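You operate a simulated robot arm through the tools that you are given. There is no shell and no other tool.

The job below is to be done with a simulated robot arm. You get a single attempt, and the scene is never put back.

Task
Slacken the four bolts of the square mount, then wind the red key down to 5 Nm.
Fine: order 1, 3, 2, 4; each head off its seat; the key ends in its stand.

Only the result counts: the job must be done as asked and must still hold three seconds after the hand-in. Knocking over, shifting, dropping, spilling or breaking anything else fails it.

Robot
A 6-joint arm with a two-finger gripper, fixed in place. Base frame: the origin is on the floor under the middle of its stand, x ahead of it, y to its left, z up. Units: m, rad, N and s.
With the tool pointing down near the work surface it reaches from about 0.26 to 0.72 m from the base axis. Its first joint turns from -2.897 to 2.897 rad. Payload 1.57 kg.
The tool frame sits at the grasp point between the pads (the TCP): z along the fingers, y along the line on which they close. The tips reach 0.021 m beyond it. The gripper opens to 0.07 m; its body begins 0.05 m behind the TCP.
Orientation is told as [roll, pitch, yaw] about the base's x, y, z axes, in that order, counted from this pose: with the fingers straight down and closing along the base's y, the tool's x points along the base's -x, its y along +y and its z along -z.

Tools
- The arm moves only by the tool servo_tool. Its argument "increments" is a list of rows, each a list of 7 numbers: the turn, a rotation vector about the tool's x, y, z in rad, then the shift along the tool's x, y, z in m, then the opening in per cent of the stroke, from 0 (shut) to 100 (fully open). In form: [[rx, ry, rz, dx, dy, dz, gripper], ...]. A call has 1 to 20 rows; each row is the pose to reach, as a shift and turn from the pose commanded when the call began, along the tool's axes at that moment. Each row takes 0.2 s and may step no farther than 0.05 m and 0.15 rad from the row before; otherwise, or with a gripper value out of range, the whole call is refused. Where a pose cannot be reached the arm comes as near as it can. A force on the tool above 50 N (or 10 N above the force at the start of the call, whichever is more), or a blocked arm, ends the call early, and 0.2 s more pass. The fingers move at their own pace (about 0.1555 m/s each) and stop on an object; they squeeze with about 24 N. The grip force told is the motor's: it shows also when the fingers shut on nothing. Time passes only in rows, and 0.2 s behind the last, so rows that repeat a pose let the fingers close. The reply holds the time, the measured pose of the TCP, the force on the tool along the base axes, the opening and the grip force, in the units named above and with some noise, with the torque about the TCP (base axes, N m) and any sound that the robot's microphone picked up.
- Cameras (640 x 400 px; columns grow to the right, rows downward): "scene" is fixed at [0.0529, -0.6493, 1.7352]; the picture's right is [0.64, -0.77, 0.00], its down [-0.59, -0.49, -0.64] and it looks along [0.49, 0.41, -0.77] (base axes); focal length 352 px, centre (320, 200). "wrist" rides on the gripper at [0.079, 0.004, -0.081] in the tool frame; the picture's right is [-0.05, 1.00, 0.00], its down [-0.67, -0.04, -0.74] and it looks along [-0.74, -0.04, 0.67] (tool axes); focal length 256 px, centre (320, 200). There is no depth. A picture from a camera that has moved, and an enlarged one, comes with that camera's place and axes in the base frame and with its lens.
- capture(camera): a new picture of that camera. The clock stands still meanwhile.
- enlarge(camera, box): a new picture of the part [left, top, right, bottom] of that camera's present view, enlarged. The clock stands still meanwhile.
- job_done(): hands the job in; it is judged then, once.

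Places have to be worked out from the pictures, the camera data and where the tool is seen. Open the gripper and draw the arm clear of the work before you hand the job in, unless the task says otherwise.

The tools are called after "Request:" by a JSON object that holds its "method" and its "body". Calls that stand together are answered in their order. servo_tool: Moves the arm, as the interface text tells. Its arguments: {"type":"object","properties":{"increments":{"type":"array","items":{"type":"array","items":{"type":"number"}}}},"required":["increments"]} The other tools are called the same way: capture (camera) takes a picture; enlarge (camera, box) takes an enlarged picture of a part of a camera's view; job_done () hands the job in.

At the start:

```text
time_s: 0.0
tcp_pos: [0.2467, -0.275, 1.2959]
tool_rot: [0.0, 0.0, -0.001]
contact_force: [0.4, -0.1, 0.1]
torque: [0.01, -0.03, 0.0]
finger_gap: 0.0698
grip_force: 0.1
```

scene: 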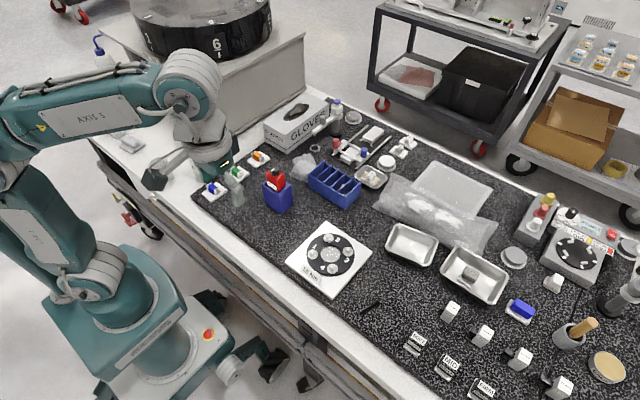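
wrist: 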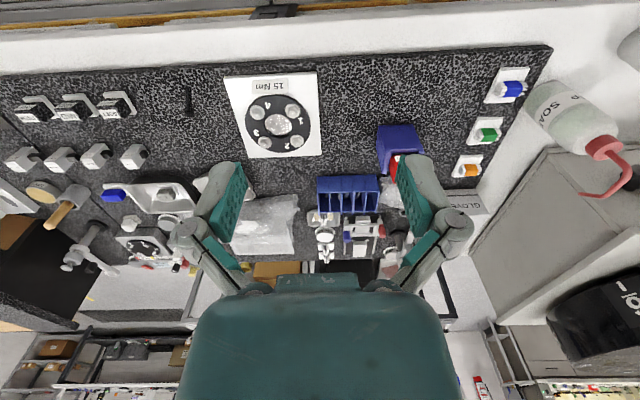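

I start by looking closely at the scene: the square mount with "15 Nm" label and the red key in its blue stand.

Request:
{"method": "enlarge", "body": {"camera": "scene", "box": [270, 210, 390, 310]}}

Request:
{"method": "enlarge", "body": {"camera": "scene", "box": [240, 150, 320, 220]}}

Request:
{"method": "enlarge", "body": {"camera": "wrist", "box": [210, 60, 330, 170]}}

Request:
{"method": "enlarge", "body": {"camera": "scene", "box": [500, 180, 640, 300]}}

```text
4.00 times, centred on (330, 260) of scene
camera zoom: at [0.0529, -0.6493, 1.7352], right [0.64, -0.77, 0.0], down [-0.59, -0.49, -0.64], along [0.49, 0.41, -0.77], focal length 1409 px, centre (280, -40)
```

zoom: 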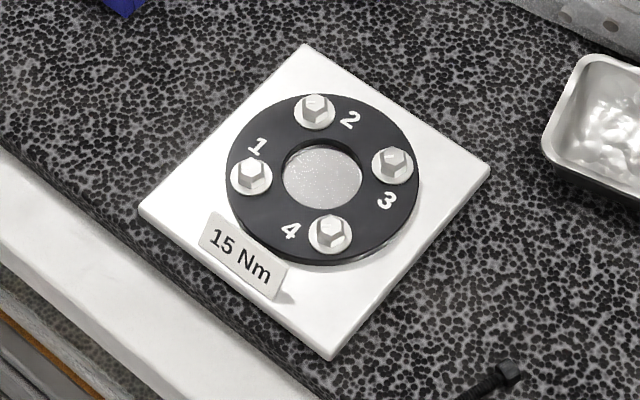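

```text
5.71 times, centred on (280, 185) of scene
camera zoom: at [0.0529, -0.6493, 1.7352], right [0.64, -0.77, 0.0], down [-0.59, -0.49, -0.64], along [0.49, 0.41, -0.77], focal length 2013 px, centre (549, 286)
```

zoom: 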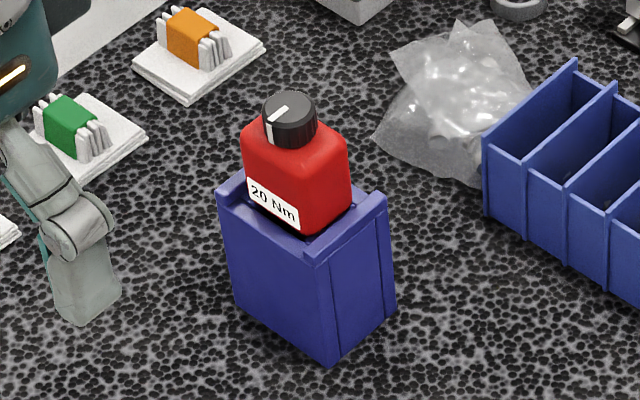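

```text
3.64 times, centred on (270, 115) of wrist
camera zoom: at [0.1687, -0.2703, 1.3776], right [0.05, 1.0, 0.0], down [0.67, -0.04, 0.74], along [0.74, -0.04, -0.67], focal length 931 px, centre (502, 509)
```

zoom: 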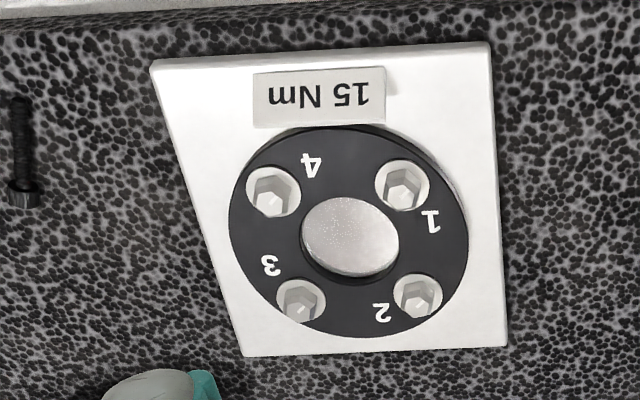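

```text
3.33 times, centred on (570, 240) of scene
camera zoom: at [0.0529, -0.6493, 1.7352], right [0.64, -0.77, 0.0], down [-0.59, -0.49, -0.64], along [0.49, 0.41, -0.77], focal length 1174 px, centre (-513, 67)
```

zoom: 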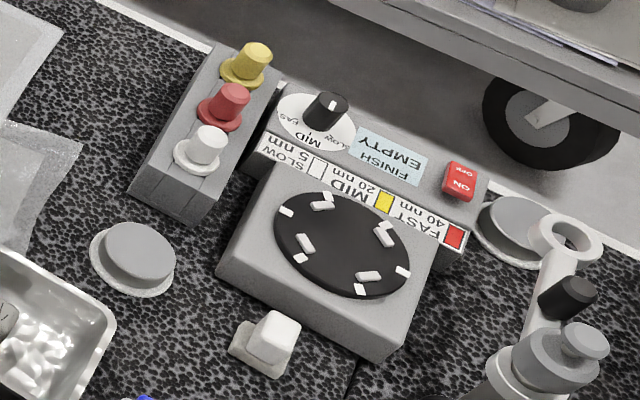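

The mount (15 Nm) has numbered bolts; triangulating both cameras puts its flange centre near (0.434, -0.365, 0.94). The red key sits in the blue stand near (0.49, -0.12). I move to where the wrist camera views the key between the open fingers.

Request:
{"method": "servo_tool", "body": {"increments": [[0, 0, 0, -0.018, 0.031, 0.02, 100], [0, 0, 0, -0.036, 0.062, 0.04, 100], [0, 0, 0, -0.054, 0.093, 0.06, 100], [0, 0, 0, -0.072, 0.124, 0.08, 100], [0, 0, 0, -0.09, 0.155, 0.096, 100]]}}

Request:
{"method": "capture", "body": {"camera": "wrist"}}

Request:
{"method": "capture", "body": {"camera": "scene"}}

```text
time_s: 1.2
tcp_pos: [0.3361, -0.1189, 1.1994]
tool_rot: [-0.002, 0.0, 0.0]
contact_force: [-0.4, -1.0, 0.0]
torque: [-0.01, -0.01, 0.03]
finger_gap: 0.0699
grip_force: 0.0
```

```text
taken
camera wrist: at [0.259, -0.1146, 1.281], right [0.05, 1.0, 0.0], down [0.67, -0.03, 0.74], along [0.74, -0.04, -0.67], focal length 256 px, centre (320, 200)
```

wrist: 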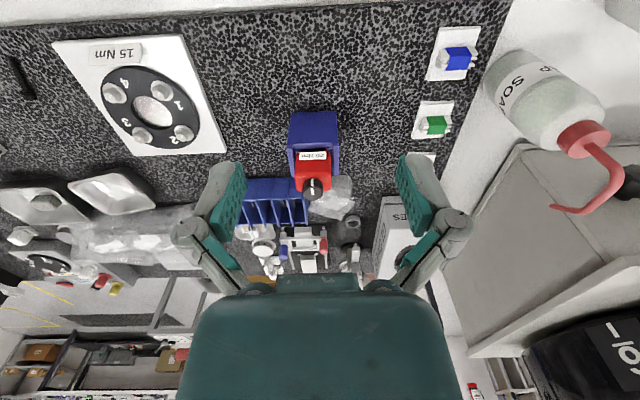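

```text
taken
```

scene: 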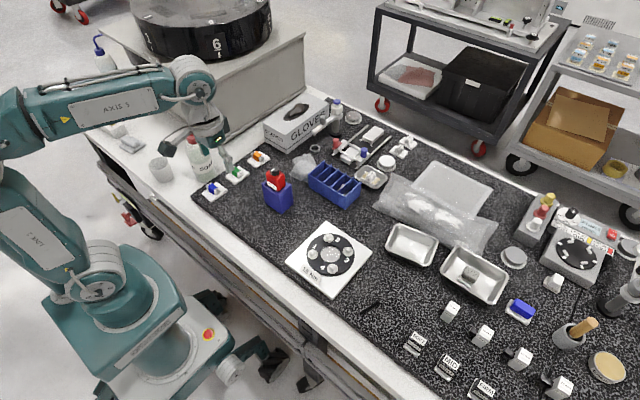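

Request:
{"method": "enlarge", "body": {"camera": "wrist", "box": [265, 95, 365, 210]}}

Request:
{"method": "enlarge", "body": {"camera": "wrist", "box": [40, 25, 240, 165]}}

Request:
{"method": "enlarge", "body": {"camera": "scene", "box": [255, 160, 305, 215]}}

```text
3.48 times, centred on (315, 152) of wrist
camera zoom: at [0.259, -0.1146, 1.281], right [0.05, 1.0, 0.0], down [0.67, -0.03, 0.74], along [0.74, -0.04, -0.67], focal length 890 px, centre (337, 365)
```

zoom: 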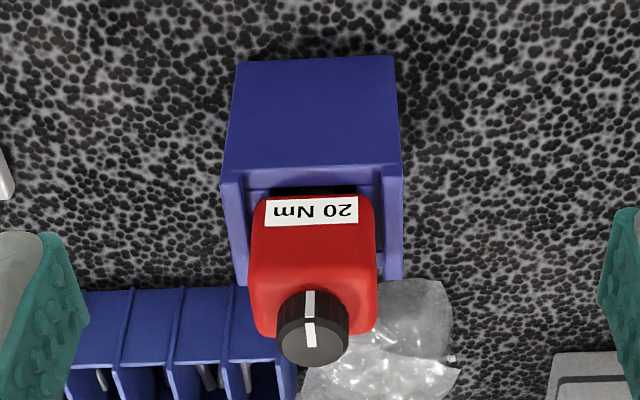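

```text
2.86 times, centred on (140, 95) of wrist
camera zoom: at [0.259, -0.1146, 1.281], right [0.05, 1.0, 0.0], down [0.67, -0.03, 0.74], along [0.74, -0.04, -0.67], focal length 731 px, centre (834, 500)
```

zoom: 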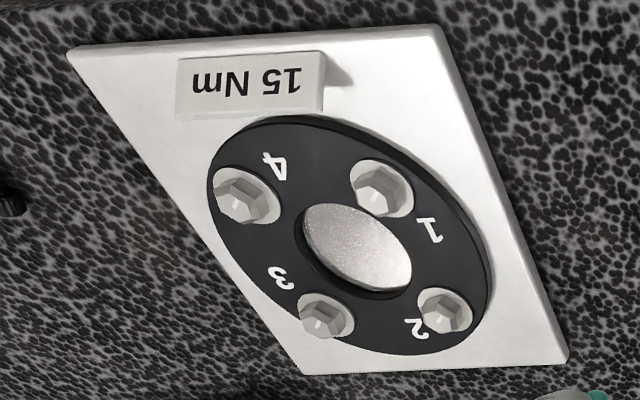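

```text
7.27 times, centred on (280, 188) of scene
camera zoom: at [0.0529, -0.6493, 1.7352], right [0.64, -0.77, 0.0], down [-0.59, -0.49, -0.64], along [0.49, 0.41, -0.77], focal length 2562 px, centre (611, 291)
```

zoom: 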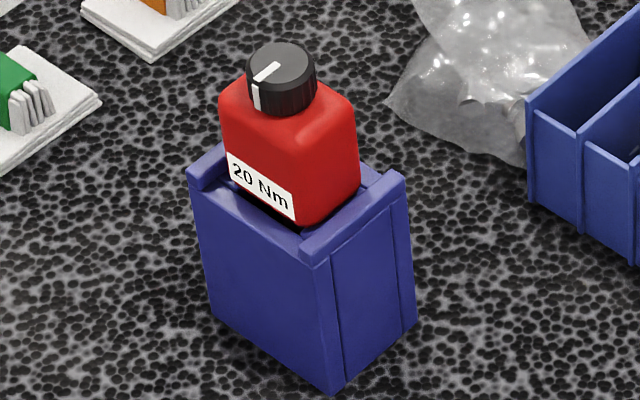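

The knob top triangulates to about (0.481, -0.135, 1.070), with the body about 45 mm wide and facing -x with a "20 Nm" tag. I go nearer for a clean close view of knob, body and stand.

Request:
{"method": "servo_tool", "body": {"increments": [[0, 0, 0, -0.03, -0.005, 0.025, 100], [0, 0, 0, -0.06, -0.01, 0.05, 100], [0, 0, 0, -0.094, -0.016, 0.079, 100]]}}

Request:
{"method": "capture", "body": {"camera": "wrist"}}

Request:
{"method": "enlarge", "body": {"camera": "wrist", "box": [240, 60, 400, 240]}}

```text
time_s: 2.0
tcp_pos: [0.4316, -0.1347, 1.1201]
tool_rot: [-0.001, -0.001, -0.001]
contact_force: [-1.5, 0.6, 1.0]
torque: [0.0, 0.01, 0.01]
finger_gap: 0.0699
grip_force: 0.1
```

```text
taken
camera wrist: at [0.3537, -0.1318, 1.2023], right [0.05, 1.0, 0.0], down [0.67, -0.04, 0.75], along [0.74, -0.04, -0.67], focal length 256 px, centre (320, 200)
```

wrist: 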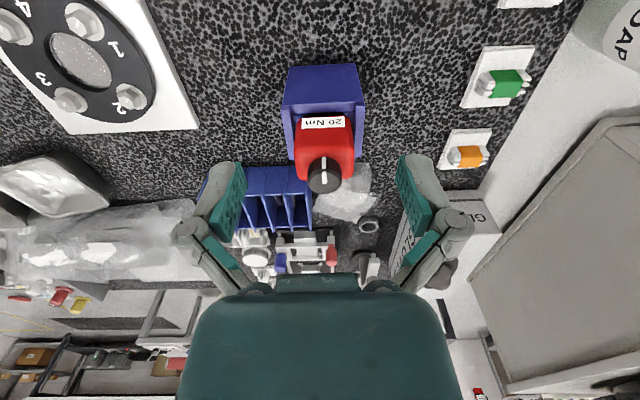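

```text
2.22 times, centred on (320, 150) of wrist
camera zoom: at [0.3537, -0.1318, 1.2023], right [0.05, 1.0, 0.0], down [0.67, -0.04, 0.75], along [0.74, -0.04, -0.67], focal length 569 px, centre (320, 311)
```

zoom: 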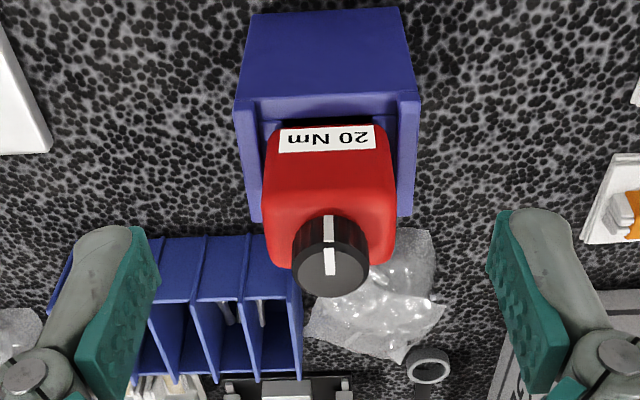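

Request:
{"method": "enlarge", "body": {"camera": "scene", "box": [262, 165, 296, 215]}}

Request:
{"method": "enlarge", "body": {"camera": "wrist", "box": [275, 60, 375, 200]}}

Request:
{"method": "enlarge", "body": {"camera": "wrist", "box": [0, 0, 200, 140]}}

```text
8.00 times, centred on (279, 190) of scene
camera zoom: at [0.0529, -0.6493, 1.7352], right [0.64, -0.77, 0.0], down [-0.59, -0.49, -0.64], along [0.49, 0.41, -0.77], focal length 2818 px, centre (648, 280)
```

zoom: 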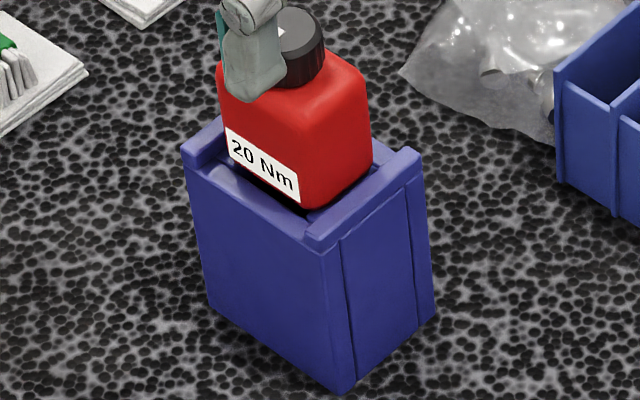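

```text
2.86 times, centred on (325, 130) of wrist
camera zoom: at [0.3537, -0.1318, 1.2023], right [0.05, 1.0, 0.0], down [0.67, -0.04, 0.75], along [0.74, -0.04, -0.67], focal length 731 px, centre (306, 400)
```

zoom: 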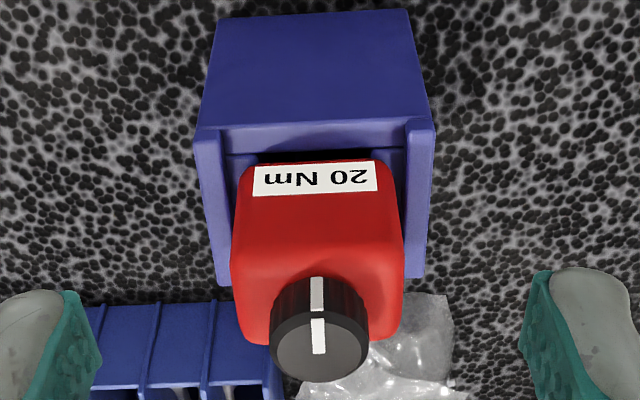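

```text
2.86 times, centred on (100, 70) of wrist
camera zoom: at [0.3537, -0.1318, 1.2023], right [0.05, 1.0, 0.0], down [0.67, -0.04, 0.75], along [0.74, -0.04, -0.67], focal length 731 px, centre (949, 571)
```

zoom: 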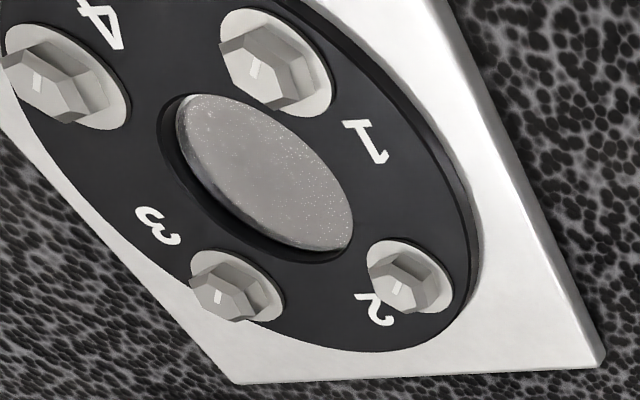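

The rail tops of the stand are near z≈1.005, body top ≈1.05, knob top ≈1.07. Before grasping I look at the bolts from close by, moving level over toward the mount.

Request:
{"method": "servo_tool", "body": {"increments": [[0, 0, 0, 0.008, -0.046, 0, 100], [0, 0, 0, 0.016, -0.092, 0, 100], [0, 0, 0, 0.024, -0.138, 0, 100], [0, 0, 0, 0.032, -0.184, 0, 100], [0, 0, 0, 0.042, -0.23, 0, 100]]}}

Request:
{"method": "capture", "body": {"camera": "wrist"}}

Request:
{"method": "enlarge", "body": {"camera": "wrist", "box": [220, 30, 420, 165]}}

Request:
{"method": "enlarge", "body": {"camera": "scene", "box": [262, 165, 296, 215]}}

```text
time_s: 3.2
tcp_pos: [0.3892, -0.3676, 1.1198]
tool_rot: [0.002, 0.0, 0.001]
contact_force: [-0.2, 0.2, 0.1]
torque: [-0.03, -0.01, -0.03]
finger_gap: 0.0702
grip_force: 0.0
```

```text
taken
camera wrist: at [0.3114, -0.3644, 1.2004], right [0.05, 1.0, 0.0], down [0.67, -0.04, 0.74], along [0.74, -0.04, -0.67], focal length 256 px, centre (320, 200)
```

wrist: 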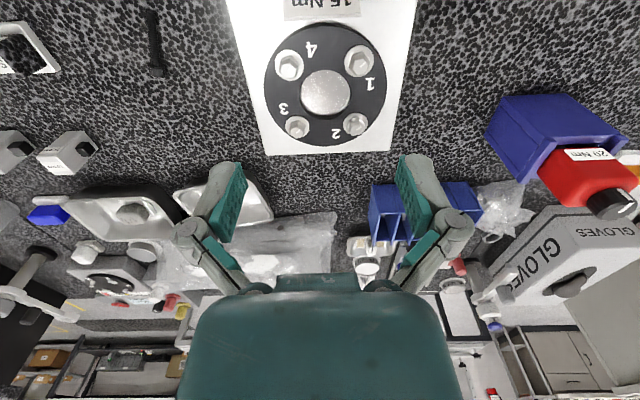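

```text
2.96 times, centred on (320, 98) of wrist
camera zoom: at [0.3114, -0.3644, 1.2004], right [0.05, 1.0, 0.0], down [0.67, -0.04, 0.74], along [0.74, -0.04, -0.67], focal length 758 px, centre (320, 504)
```

zoom: 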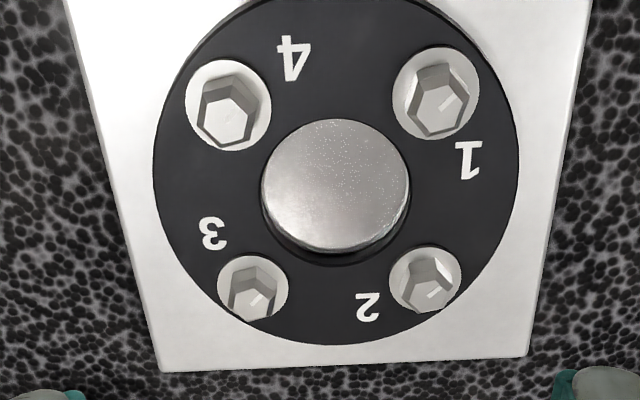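

```text
8.00 times, centred on (279, 190) of scene
camera zoom: at [0.0529, -0.6493, 1.7352], right [0.64, -0.77, 0.0], down [-0.59, -0.49, -0.64], along [0.49, 0.41, -0.77], focal length 2818 px, centre (648, 280)
```

zoom: 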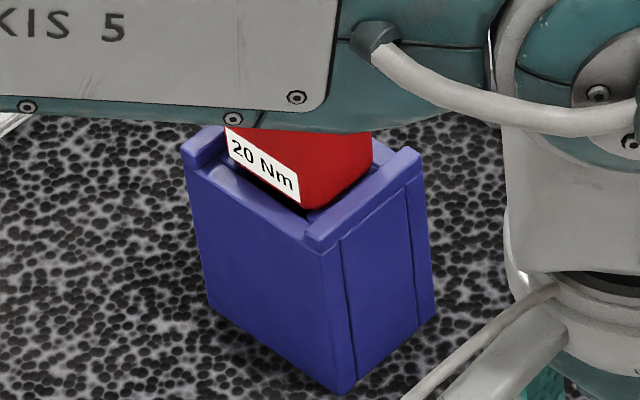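

To read the hex orientations and positions without perspective skew, I tilt the tool about its y axis so the wrist camera looks straight down on the mount.

Request:
{"method": "servo_tool", "body": {"increments": [[0, 0.14, 0, -0.008, 0, 0.002, 100], [0, 0.28, 0, -0.016, 0, 0.004, 100], [0, 0.42, 0, -0.024, 0, 0.006, 100], [0, 0.56, 0, -0.032, 0, 0.008, 100], [0, 0.7, 0, -0.04, 0, 0.009, 100], [0, 0.835, 0, -0.045, 0, 0.01, 100]]}}

Request:
{"method": "capture", "body": {"camera": "wrist"}}

Request:
{"method": "enlarge", "body": {"camera": "wrist", "box": [240, 140, 400, 260]}}

```text
time_s: 4.6
tcp_pos: [0.3963, -0.3539, 1.0768]
tool_rot: [-0.007, 0.829, 0.001]
contact_force: [-0.5, -0.3, 0.2]
torque: [0.0, -0.01, 0.0]
finger_gap: 0.0699
grip_force: 0.2
out of reach, approached as far as the arm can: row 5, 6
```

```text
taken
camera wrist: at [0.404, -0.3493, 1.1905], right [0.03, 1.0, -0.04], down [1.0, -0.03, 0.01], along [0.01, -0.04, -1.0], focal length 256 px, centre (320, 200)
```

wrist: 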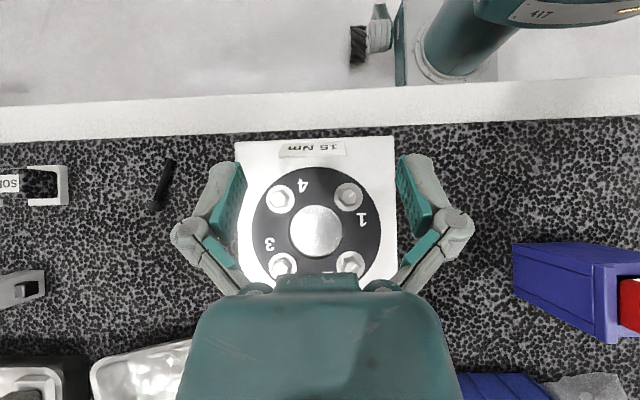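

```text
3.33 times, centred on (320, 200) of wrist
camera zoom: at [0.404, -0.3493, 1.1905], right [0.03, 1.0, -0.04], down [1.0, -0.03, 0.01], along [0.01, -0.04, -1.0], focal length 853 px, centre (320, 200)
```

zoom: 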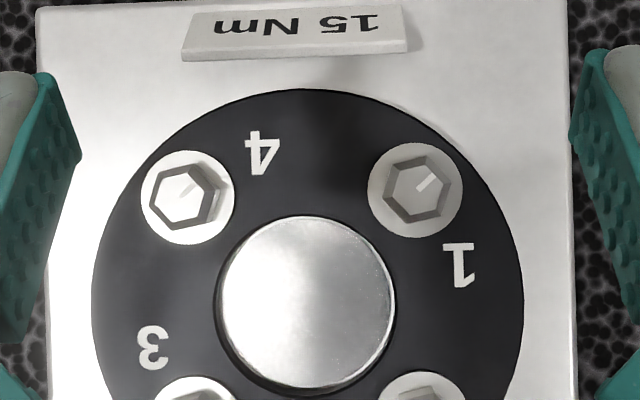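

Request:
{"method": "enlarge", "body": {"camera": "wrist", "box": [328, 170, 368, 220]}}

Request:
{"method": "enlarge", "body": {"camera": "wrist", "box": [262, 172, 302, 222]}}

Request:
{"method": "enlarge", "body": {"camera": "wrist", "box": [262, 240, 302, 280]}}

Request:
{"method": "enlarge", "body": {"camera": "wrist", "box": [330, 240, 370, 280]}}

```text
8.00 times, centred on (348, 195) of wrist
camera zoom: at [0.404, -0.3493, 1.1905], right [0.03, 1.0, -0.04], down [1.0, -0.03, 0.01], along [0.01, -0.04, -1.0], focal length 2048 px, centre (96, 240)
```

zoom: 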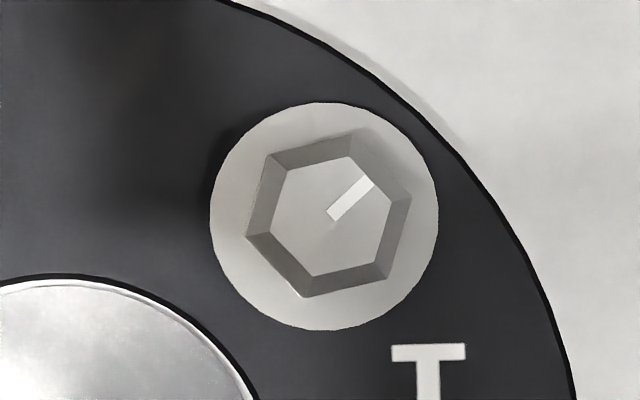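

```text
8.00 times, centred on (282, 197) of wrist
camera zoom: at [0.404, -0.3493, 1.1905], right [0.03, 1.0, -0.04], down [1.0, -0.03, 0.01], along [0.01, -0.04, -1.0], focal length 2048 px, centre (624, 224)
```

zoom: 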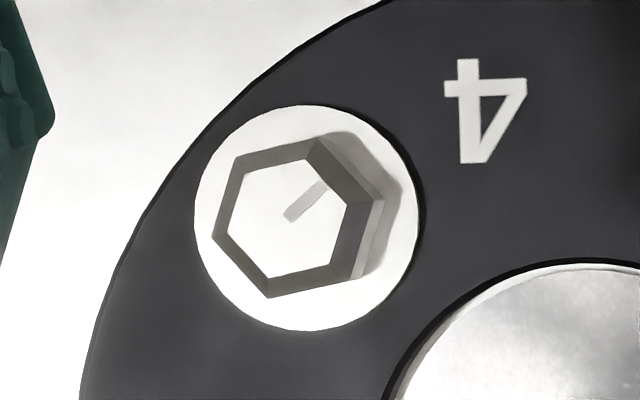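

```text
10.00 times, centred on (282, 260) of wrist
camera zoom: at [0.404, -0.3493, 1.1905], right [0.03, 1.0, -0.04], down [1.0, -0.03, 0.01], along [0.01, -0.04, -1.0], focal length 2560 px, centre (700, -400)
```

zoom: 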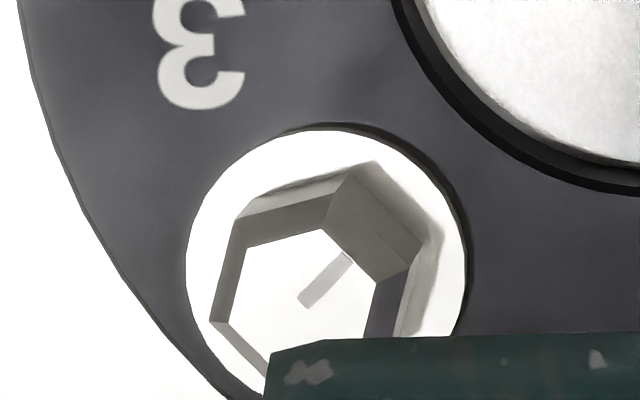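

```text
10.00 times, centred on (350, 260) of wrist
camera zoom: at [0.404, -0.3493, 1.1905], right [0.03, 1.0, -0.04], down [1.0, -0.03, 0.01], along [0.01, -0.04, -1.0], focal length 2560 px, centre (20, -400)
```

zoom: 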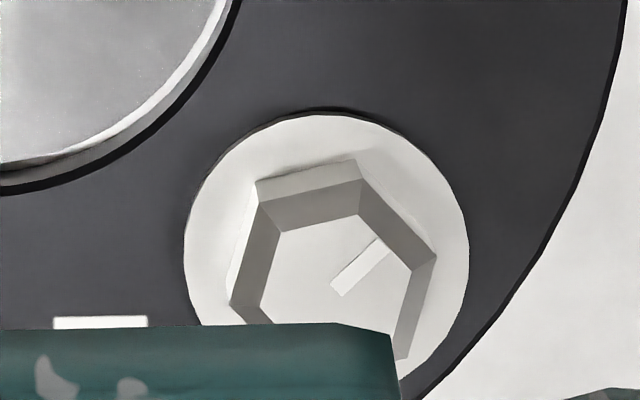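

All four heads show the same hex orientation (vertices at about 40° mod 60° in the base frame), bolt 1 near (0.405, -0.331, head top ≈0.950), spacing about 64 mm. I now bring the tool upright again and lift a little.

Request:
{"method": "servo_tool", "body": {"increments": [[0, -0.14, 0, 0.007, 0, -0.006, 100], [0, -0.28, 0, 0.014, 0, -0.012, 100], [0, -0.42, 0, 0.021, 0, -0.018, 100], [0, -0.56, 0, 0.028, 0, -0.024, 100], [0, -0.7, 0, 0.034, 0, -0.03, 100], [0, -0.835, 0, 0.037, 0, -0.0335, 100]]}}

```text
time_s: 6.0
tcp_pos: [0.3968, -0.3554, 1.1261]
tool_rot: [-0.003, 0.0, 0.0]
contact_force: [-0.3, -0.1, -0.3]
torque: [0.0, 0.0, 0.01]
finger_gap: 0.0701
grip_force: 0.1
```

Upright again. I take one more view of the bolts from this slightly different place for a second line of sight.

Request:
{"method": "enlarge", "body": {"camera": "wrist", "box": [240, 30, 400, 150]}}

Request:
{"method": "enlarge", "body": {"camera": "scene", "box": [290, 215, 370, 295]}}

Request:
{"method": "capture", "body": {"camera": "scene"}}

```text
3.33 times, centred on (320, 90) of wrist
camera zoom: at [0.3186, -0.3506, 1.2079], right [0.05, 1.0, 0.0], down [0.67, -0.03, 0.75], along [0.74, -0.04, -0.67], focal length 853 px, centre (320, 567)
```

zoom: 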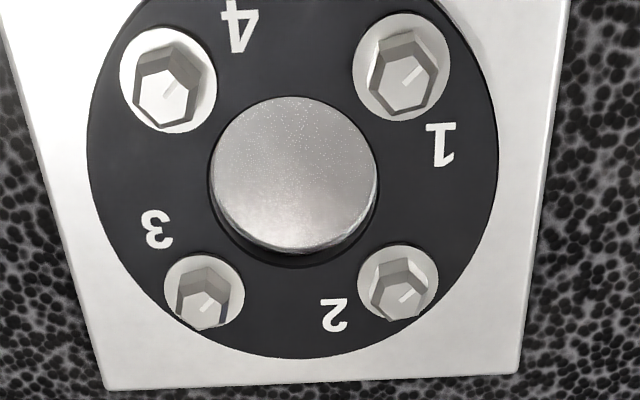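

```text
5.00 times, centred on (330, 255) of scene
camera zoom: at [0.0529, -0.6493, 1.7352], right [0.64, -0.77, 0.0], down [-0.59, -0.49, -0.64], along [0.49, 0.41, -0.77], focal length 1761 px, centre (270, -75)
```

zoom: 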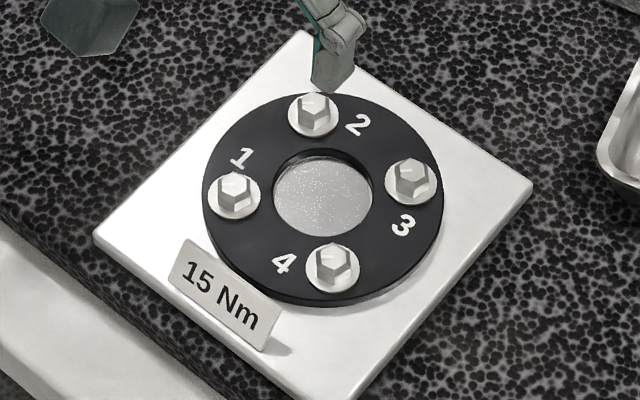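

```text
taken
```

scene: 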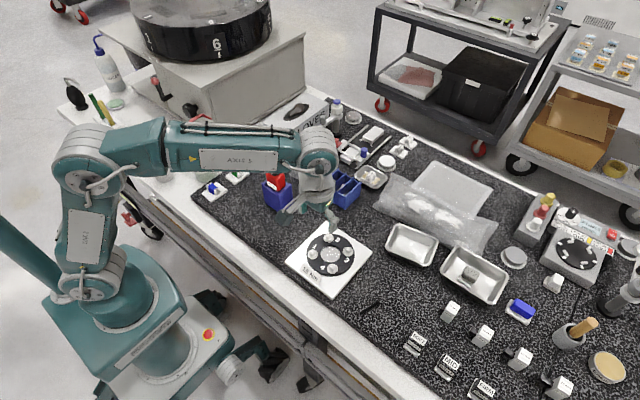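

Bolt centres from the wrist view: 1 (0.405,-0.331), 2 (0.470,-0.332), 3 (0.471,-0.398), 4 (0.405,-0.398). Now I move above the key at (0.481, -0.135) with the gripper open.

Request:
{"method": "servo_tool", "body": {"increments": [[0, 0, 0, -0.017, 0.044, -0.01, 100], [0, 0, 0, -0.034, 0.088, -0.015, 100], [0, 0, 0, -0.051, 0.132, -0.02, 100], [0, 0, 0, -0.068, 0.176, -0.022, 100], [0, 0, 0, -0.084, 0.2204, -0.024, 100]]}}

Request:
{"method": "capture", "body": {"camera": "wrist"}}

Request:
{"method": "enlarge", "body": {"camera": "scene", "box": [240, 140, 320, 220]}}

```text
time_s: 7.2
tcp_pos: [0.4792, -0.1313, 1.1498]
tool_rot: [-0.004, 0.002, -0.003]
contact_force: [-0.4, -0.8, 0.3]
torque: [-0.02, 0.01, -0.02]
finger_gap: 0.0699
grip_force: 0.1
```

```text
taken
camera wrist: at [0.402, -0.1274, 1.2311], right [0.05, 1.0, 0.0], down [0.67, -0.04, 0.74], along [0.74, -0.04, -0.67], focal length 256 px, centre (320, 200)
```

wrist: 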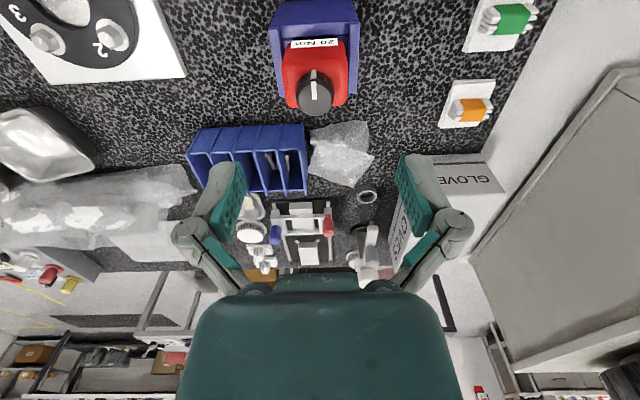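

```text
5.00 times, centred on (280, 180) of scene
camera zoom: at [0.0529, -0.6493, 1.7352], right [0.64, -0.77, 0.0], down [-0.59, -0.49, -0.64], along [0.49, 0.41, -0.77], focal length 1761 px, centre (520, 300)
```

zoom: 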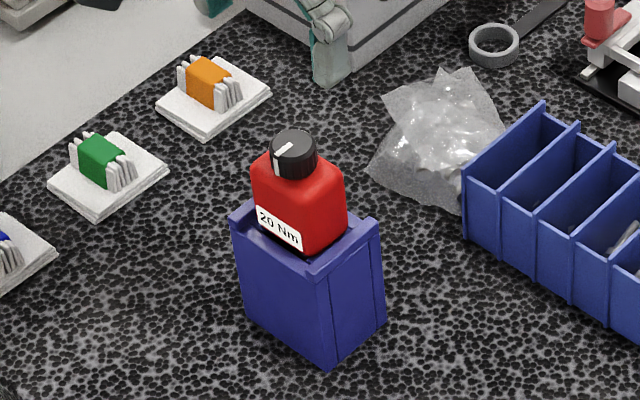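

Request:
{"method": "servo_tool", "body": {"increments": [[0, 0, 0, 0, 0, 0, 100]]}}

Request:
{"method": "enlarge", "body": {"camera": "wrist", "box": [255, 0, 375, 120]}}

Request:
{"method": "servo_tool", "body": {"increments": [[0, 0, 0, 0, 0, 0, 100]]}}

```text
time_s: 7.6
tcp_pos: [0.4804, -0.133, 1.1499]
tool_rot: [-0.002, 0.0, -0.002]
contact_force: [0.5, 0.4, -0.3]
torque: [0.0, 0.01, 0.01]
finger_gap: 0.0702
grip_force: 0.1
```

```text
3.33 times, centred on (315, 60) of wrist
camera zoom: at [0.402, -0.1291, 1.2311], right [0.05, 1.0, 0.0], down [0.67, -0.04, 0.74], along [0.74, -0.04, -0.67], focal length 853 px, centre (337, 667)
```

zoom: 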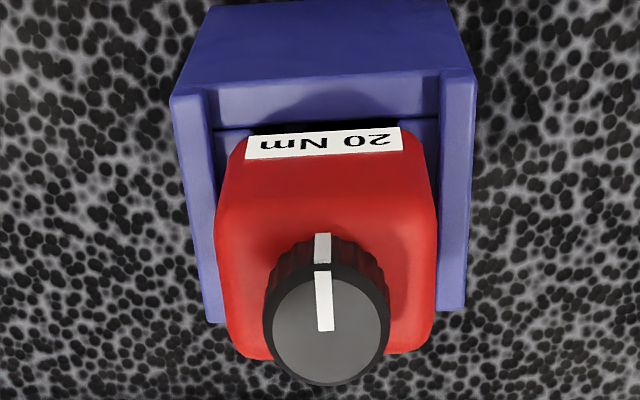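

```text
time_s: 8.0
tcp_pos: [0.4804, -0.1332, 1.1502]
tool_rot: [-0.002, 0.002, 0.0]
contact_force: [1.0, 0.2, 0.4]
torque: [0.04, 0.03, -0.03]
finger_gap: 0.0699
grip_force: 0.0
```

Settled TCP is (0.4804, -0.133, 1.150); the key centre reads (0.480, -0.135). I correct 2 mm in y and lower so the tips stop just above the stand rails, around TCP z = 1.032.

Request:
{"method": "servo_tool", "body": {"increments": [[0, 0, 0, 0, -0.002, 0.03, 100], [0, 0, 0, 0, -0.002, 0.06, 100], [0, 0, 0, 0, -0.002, 0.085, 100], [0, 0, 0, 0, -0.002, 0.105, 100], [0, 0, 0, 0, -0.002, 0.117, 100], [0, 0, 0, 0, -0.002, 0.117, 100]]}}

Request:
{"method": "capture", "body": {"camera": "wrist"}}

Request:
{"method": "enlarge", "body": {"camera": "scene", "box": [250, 150, 310, 220]}}

```text
time_s: 9.4
tcp_pos: [0.4803, -0.1335, 1.0324]
tool_rot: [-0.002, 0.0, 0.0]
contact_force: [-0.2, -0.3, -0.3]
torque: [0.03, 0.01, -0.01]
finger_gap: 0.0696
grip_force: 0.0
```

```text
taken
camera wrist: at [0.4036, -0.1308, 1.1149], right [0.05, 1.0, 0.0], down [0.67, -0.03, 0.74], along [0.74, -0.04, -0.67], focal length 256 px, centre (320, 200)
```

wrist: 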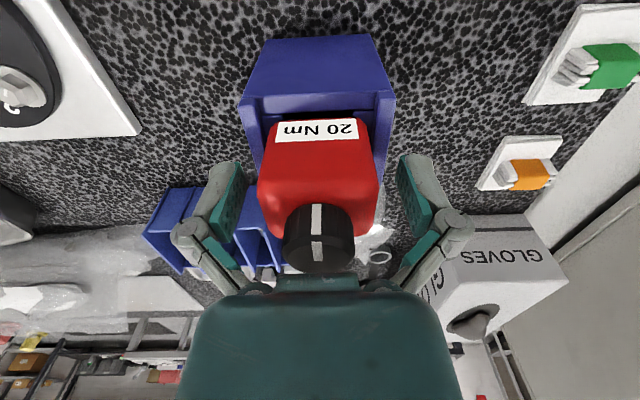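

```text
5.71 times, centred on (280, 185) of scene
camera zoom: at [0.0529, -0.6493, 1.7352], right [0.64, -0.77, 0.0], down [-0.59, -0.49, -0.64], along [0.49, 0.41, -0.77], focal length 2013 px, centre (549, 286)
```

zoom: 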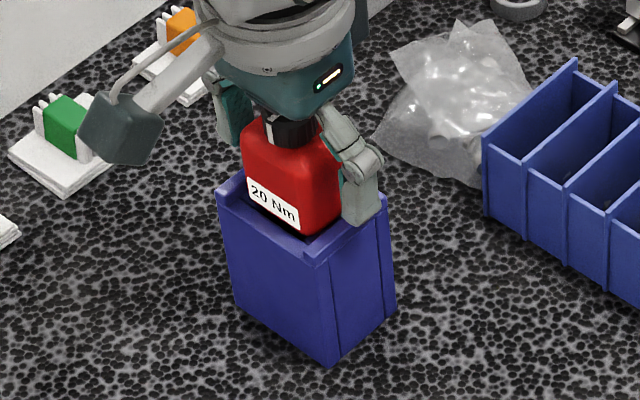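

Request:
{"method": "enlarge", "body": {"camera": "wrist", "box": [200, 110, 440, 280]}}

```text
2.35 times, centred on (320, 195) of wrist
camera zoom: at [0.4036, -0.1308, 1.1149], right [0.05, 1.0, 0.0], down [0.67, -0.03, 0.74], along [0.74, -0.04, -0.67], focal length 602 px, centre (320, 212)
```

zoom: 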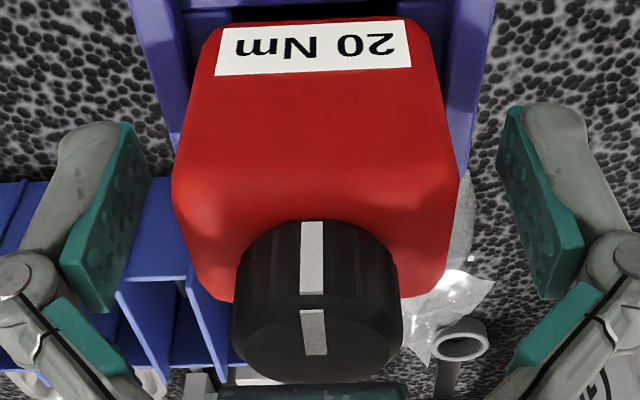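

The pads straddle the body with the body about 1.5 mm towards -y of the gripper's middle; I shift by that and close.

Request:
{"method": "servo_tool", "body": {"increments": [[0, 0, 0, 0, -0.0015, 0, 100], [0, 0, 0, 0, -0.0015, 0, 85], [0, 0, 0, 0, -0.0015, 0, 72], [0, 0, 0, 0, -0.0015, 0, 66], [0, 0, 0, 0, -0.0015, 0, 60], [0, 0, 0, 0, -0.0015, 0, 50], [0, 0, 0, 0, -0.0015, 0, 30], [0, 0, 0, 0, -0.0015, 0, 0], [0, 0, 0, 0, -0.0015, 0, 0]]}}

Request:
{"method": "capture", "body": {"camera": "wrist"}}

Request:
{"method": "enlarge", "body": {"camera": "scene", "box": [250, 150, 310, 220]}}

```text
time_s: 11.4
tcp_pos: [0.4803, -0.1355, 1.0337]
tool_rot: [-0.001, 0.001, 0.001]
contact_force: [0.8, 7.1, 5.6]
torque: [0.24, 0.02, -0.04]
finger_gap: 0.0457
grip_force: 24.4
```

```text
taken
camera wrist: at [0.4036, -0.1311, 1.1157], right [0.05, 1.0, 0.0], down [0.67, -0.03, 0.75], along [0.74, -0.04, -0.67], focal length 256 px, centre (320, 200)
```

wrist: 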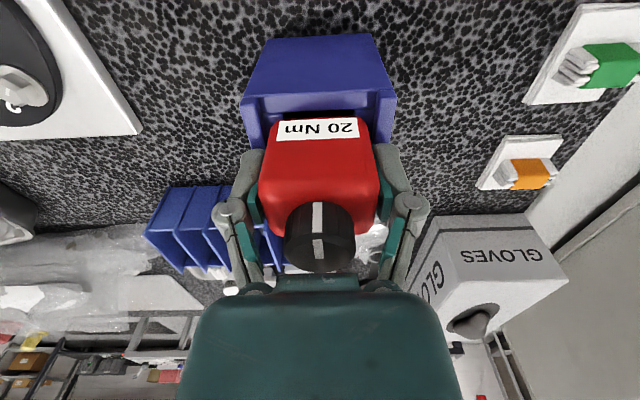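

```text
5.71 times, centred on (280, 185) of scene
camera zoom: at [0.0529, -0.6493, 1.7352], right [0.64, -0.77, 0.0], down [-0.59, -0.49, -0.64], along [0.49, 0.41, -0.77], focal length 2013 px, centre (549, 286)
```

zoom: 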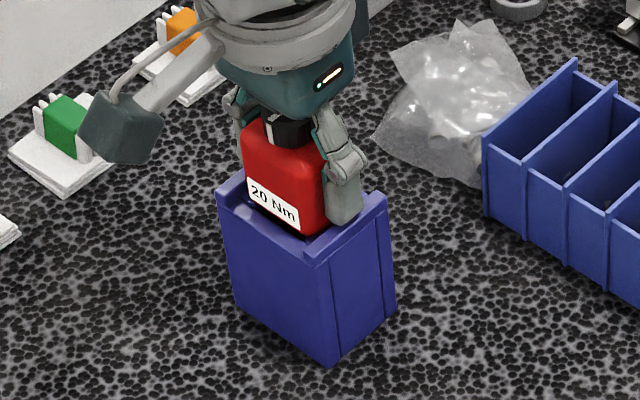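

The key is gripped (gap 45.7 mm, 24 N), with a light 5–7 N contact probably from fingertips at the rails. I lift straight up slowly and watch the force.

Request:
{"method": "servo_tool", "body": {"increments": [[0, 0, 0, 0, 0.0005, -0.003, 0], [0, 0, 0, 0, 0.0007, -0.006, 0], [0, 0, 0, 0, 0.0007, -0.01, 0], [0, 0, 0, 0, 0.0007, -0.015, 0], [0, 0, 0, 0, 0.0007, -0.02, 0]]}}

Request:
{"method": "enlarge", "body": {"camera": "scene", "box": [250, 150, 310, 220]}}

```text
time_s: 12.6
tcp_pos: [0.4806, -0.1355, 1.054]
tool_rot: [0.0, -0.002, 0.001]
contact_force: [-0.1, 0.0, -2.3]
torque: [0.01, -0.01, -0.01]
finger_gap: 0.0458
grip_force: 24.2
```

```text
5.71 times, centred on (280, 185) of scene
camera zoom: at [0.0529, -0.6493, 1.7352], right [0.64, -0.77, 0.0], down [-0.59, -0.49, -0.64], along [0.49, 0.41, -0.77], focal length 2013 px, centre (549, 286)
```

zoom: 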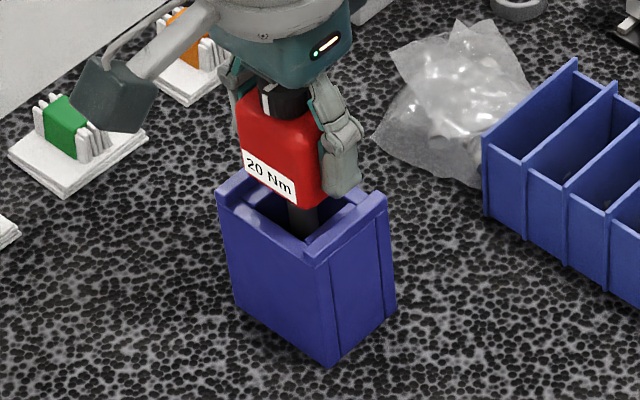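

The key comes free cleanly (about 2.3 N weight) with a black shaft below; the stand did not move. I keep lifting straight up.

Request:
{"method": "servo_tool", "body": {"increments": [[0, 0, 0, 0, 0, -0.02, 0], [0, 0, 0, 0, 0, -0.04, 0], [0, 0, 0, 0, 0, -0.06, 0], [0, 0, 0, 0, 0, -0.08, 0], [0, 0, 0, 0, 0, -0.1, 0], [0, 0, 0, 0, 0, -0.1, 0]]}}

Request:
{"method": "enlarge", "body": {"camera": "scene", "box": [240, 110, 320, 220]}}

Request:
{"method": "capture", "body": {"camera": "wrist"}}

```text
time_s: 14.0
tcp_pos: [0.4806, -0.1364, 1.1543]
tool_rot: [0.0, 0.003, -0.001]
contact_force: [-0.5, 0.1, -2.5]
torque: [0.0, 0.0, -0.03]
finger_gap: 0.0456
grip_force: 24.1
```

```text
3.64 times, centred on (280, 165) of scene
camera zoom: at [0.0529, -0.6493, 1.7352], right [0.64, -0.77, 0.0], down [-0.59, -0.49, -0.64], along [0.49, 0.41, -0.77], focal length 1281 px, centre (466, 327)
```

zoom: 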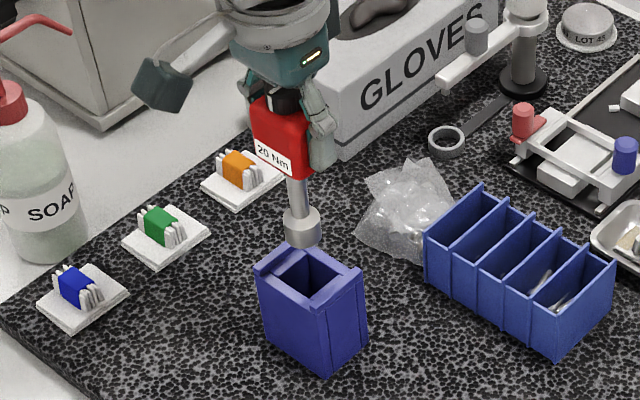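

```text
taken
camera wrist: at [0.4032, -0.1329, 1.2363], right [0.05, 1.0, 0.0], down [0.67, -0.03, 0.74], along [0.74, -0.04, -0.67], focal length 256 px, centre (320, 200)
```

wrist: 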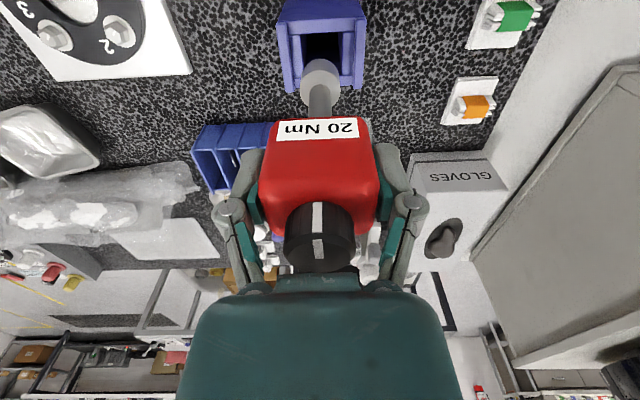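

Request:
{"method": "enlarge", "body": {"camera": "wrist", "box": [270, 0, 370, 140]}}

Request:
{"method": "enlarge", "body": {"camera": "scene", "box": [295, 125, 335, 185]}}

Request:
{"method": "enlarge", "body": {"camera": "scene", "box": [290, 110, 345, 185]}}

```text
2.86 times, centred on (320, 70) of wrist
camera zoom: at [0.4032, -0.1329, 1.2363], right [0.05, 1.0, 0.0], down [0.67, -0.03, 0.74], along [0.74, -0.04, -0.67], focal length 731 px, centre (320, 571)
```

zoom: 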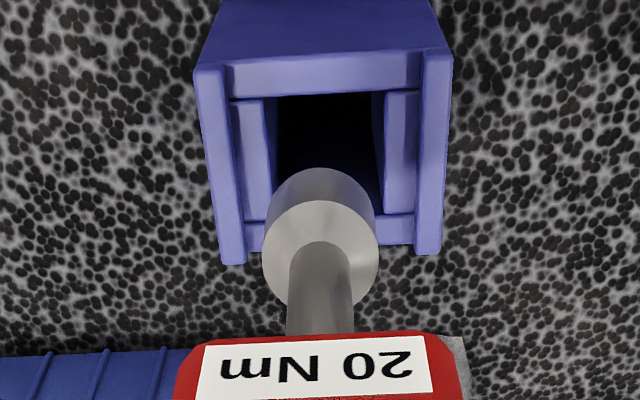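

```text
6.67 times, centred on (315, 155) of scene
camera zoom: at [0.0529, -0.6493, 1.7352], right [0.64, -0.77, 0.0], down [-0.59, -0.49, -0.64], along [0.49, 0.41, -0.77], focal length 2348 px, centre (353, 500)
```

zoom: 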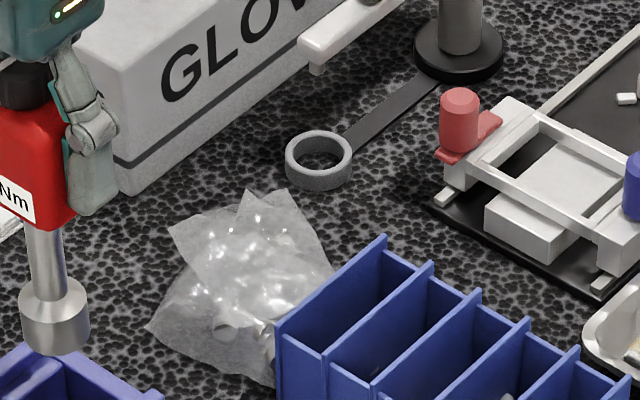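

```text
5.33 times, centred on (318, 148) of scene
camera zoom: at [0.0529, -0.6493, 1.7352], right [0.64, -0.77, 0.0], down [-0.59, -0.49, -0.64], along [0.49, 0.41, -0.77], focal length 1879 px, centre (333, 480)
```

zoom: 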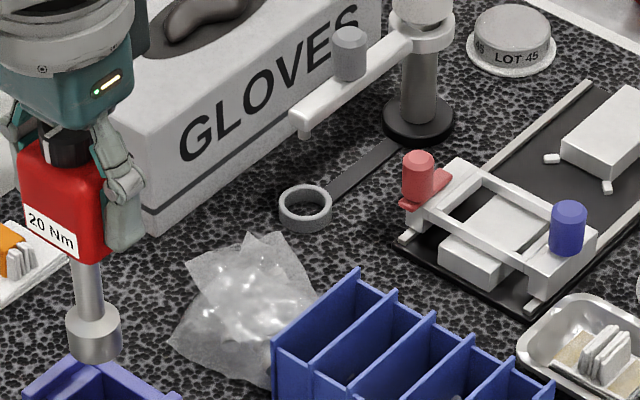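

The key has a ~27 mm socket whose lower face sits about 0.110 m below the TCP. I carry it level over to bolt 1 at a safe height.

Request:
{"method": "servo_tool", "body": {"increments": [[0, 0, 0, 0.0152, -0.039, 0, 0], [0, 0, 0, 0.0304, -0.078, 0.005, 0], [0, 0, 0, 0.0456, -0.117, 0.015, 0], [0, 0, 0, 0.0608, -0.156, 0.03, 0], [0, 0, 0, 0.0759, -0.1945, 0.045, 0], [0, 0, 0, 0.0759, -0.1945, 0.045, 0], [0, 0, 0, 0.0759, -0.1945, 0.045, 0]]}}

Request:
{"method": "capture", "body": {"camera": "wrist"}}

Request:
{"method": "enlarge", "body": {"camera": "wrist", "box": [250, 0, 390, 130]}}

Request:
{"method": "enlarge", "body": {"camera": "scene", "box": [280, 190, 380, 290]}}

```text
time_s: 15.6
tcp_pos: [0.4048, -0.3304, 1.1089]
tool_rot: [0.0, 0.0, -0.001]
contact_force: [-0.3, 0.0, -2.8]
torque: [0.0, -0.01, 0.01]
finger_gap: 0.0457
grip_force: 23.8
```

```text
taken
camera wrist: at [0.3276, -0.327, 1.1896], right [0.05, 1.0, 0.0], down [0.67, -0.04, 0.74], along [0.74, -0.04, -0.67], focal length 256 px, centre (320, 200)
```

wrist: 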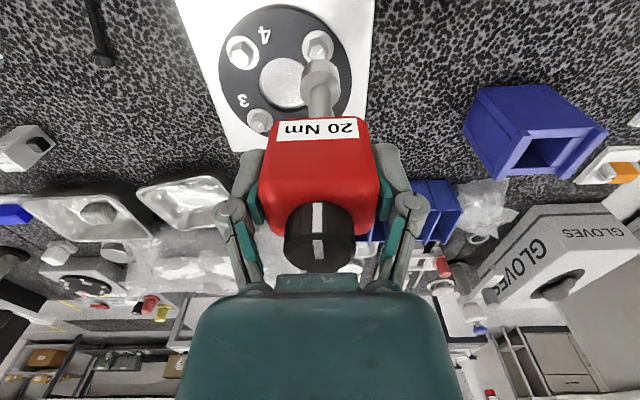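

```text
3.08 times, centred on (320, 65) of wrist
camera zoom: at [0.3276, -0.327, 1.1896], right [0.05, 1.0, 0.0], down [0.67, -0.04, 0.74], along [0.74, -0.04, -0.67], focal length 788 px, centre (320, 615)
```

zoom: 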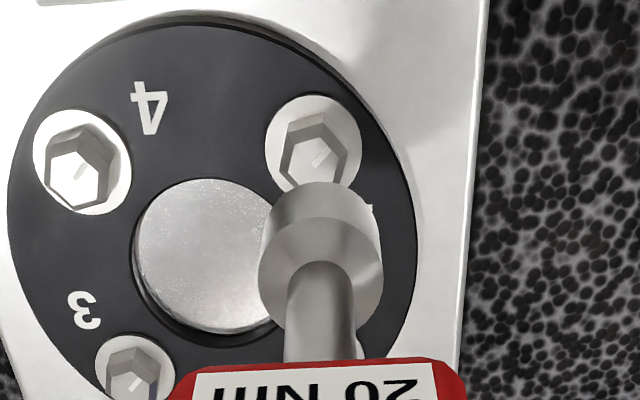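

```text
4.00 times, centred on (330, 240) of scene
camera zoom: at [0.0529, -0.6493, 1.7352], right [0.64, -0.77, 0.0], down [-0.59, -0.49, -0.64], along [0.49, 0.41, -0.77], focal length 1409 px, centre (280, 40)
```

zoom: 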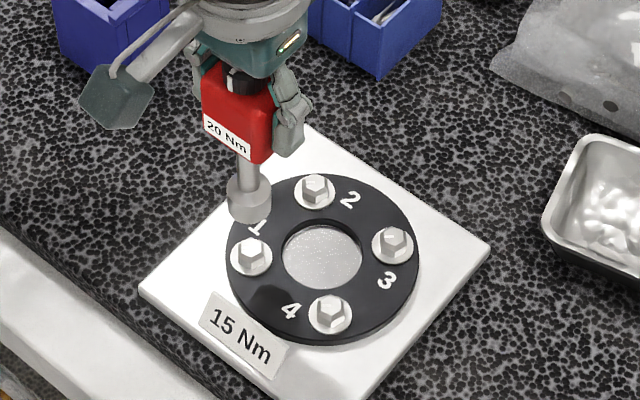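

The socket lines up with bolt 1 within about 1 mm in both views. I lower to about 10 mm above the head and check again at higher zoom.

Request:
{"method": "servo_tool", "body": {"increments": [[0, 0, 0, 0.0003, -0.0007, 0.015, 0], [0, 0, 0, 0.0005, -0.0007, 0.03, 0], [0, 0, 0, 0.0005, -0.0007, 0.037, 0], [0, 0, 0, 0.0005, -0.0007, 0.037, 0]]}}

Request:
{"method": "enlarge", "body": {"camera": "wrist", "box": [270, 0, 370, 120]}}

Request:
{"method": "enlarge", "body": {"camera": "scene", "box": [295, 230, 335, 280]}}

```text
time_s: 16.6
tcp_pos: [0.4051, -0.3316, 1.0713]
tool_rot: [-0.001, 0.0, 0.0]
contact_force: [0.5, -0.2, -3.0]
torque: [0.01, -0.03, -0.01]
finger_gap: 0.0455
grip_force: 24.3
```

```text
3.33 times, centred on (320, 60) of wrist
camera zoom: at [0.3266, -0.3285, 1.1524], right [0.05, 1.0, 0.0], down [0.67, -0.04, 0.74], along [0.74, -0.04, -0.67], focal length 853 px, centre (320, 667)
```

zoom: 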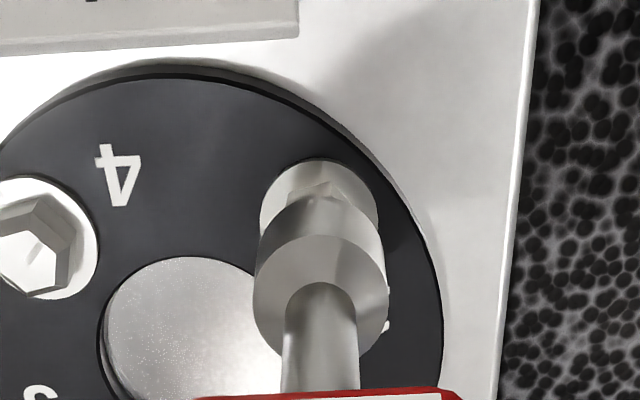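

```text
8.00 times, centred on (315, 255) of scene
camera zoom: at [0.0529, -0.6493, 1.7352], right [0.64, -0.77, 0.0], down [-0.59, -0.49, -0.64], along [0.49, 0.41, -0.77], focal length 2818 px, centre (360, -240)
```

zoom: 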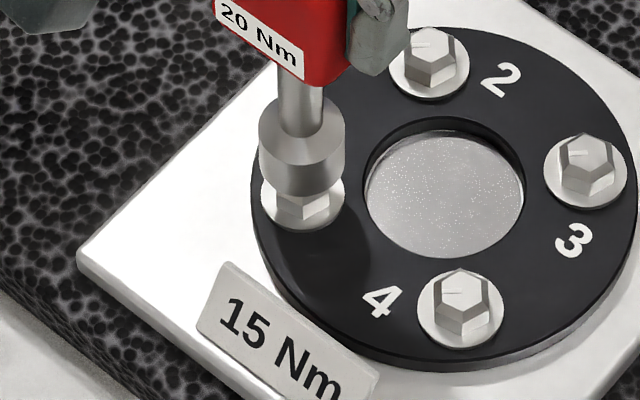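

Alignment is within about 0.5 mm. I turn the key about 10° counter-clockwise to match the hex flats, trim position, and lower gently until contact.

Request:
{"method": "servo_tool", "body": {"increments": [[0, 0, -0.085, 0.0004, -0.0004, 0, 0], [0, 0, -0.17, 0.0004, -0.0004, 0, 0], [0, 0, -0.17, 0.0004, -0.0004, 0.003, 0], [0, 0, -0.17, 0.0004, -0.0004, 0.006, 0], [0, 0, -0.17, 0.0004, -0.0004, 0.008, 0], [0, 0, -0.17, 0.0004, -0.0004, 0.01, 0], [0, 0, -0.17, 0.0004, -0.0004, 0.011, 0], [0, 0, -0.17, 0.0004, -0.0004, 0.011, 0]]}}

Request:
{"method": "enlarge", "body": {"camera": "scene", "box": [295, 230, 335, 280]}}

```text
time_s: 18.4
tcp_pos: [0.4047, -0.3328, 1.0614]
tool_rot: [0.002, -0.001, 0.169]
contact_force: [0.5, 0.4, -2.2]
torque: [0.01, -0.03, 0.01]
finger_gap: 0.0459
grip_force: 23.3
```

```text
8.00 times, centred on (315, 255) of scene
camera zoom: at [0.0529, -0.6493, 1.7352], right [0.64, -0.77, 0.0], down [-0.59, -0.49, -0.64], along [0.49, 0.41, -0.77], focal length 2818 px, centre (360, -240)
```

zoom: 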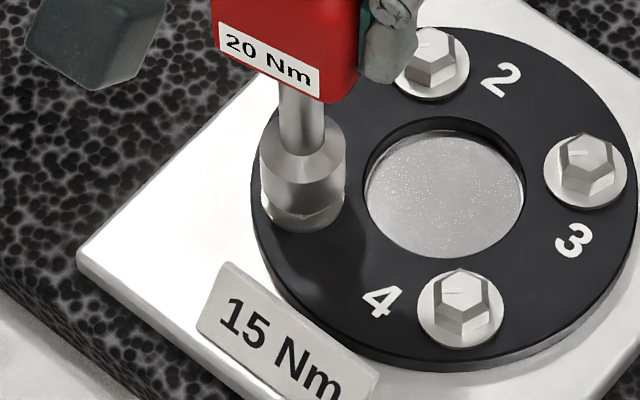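

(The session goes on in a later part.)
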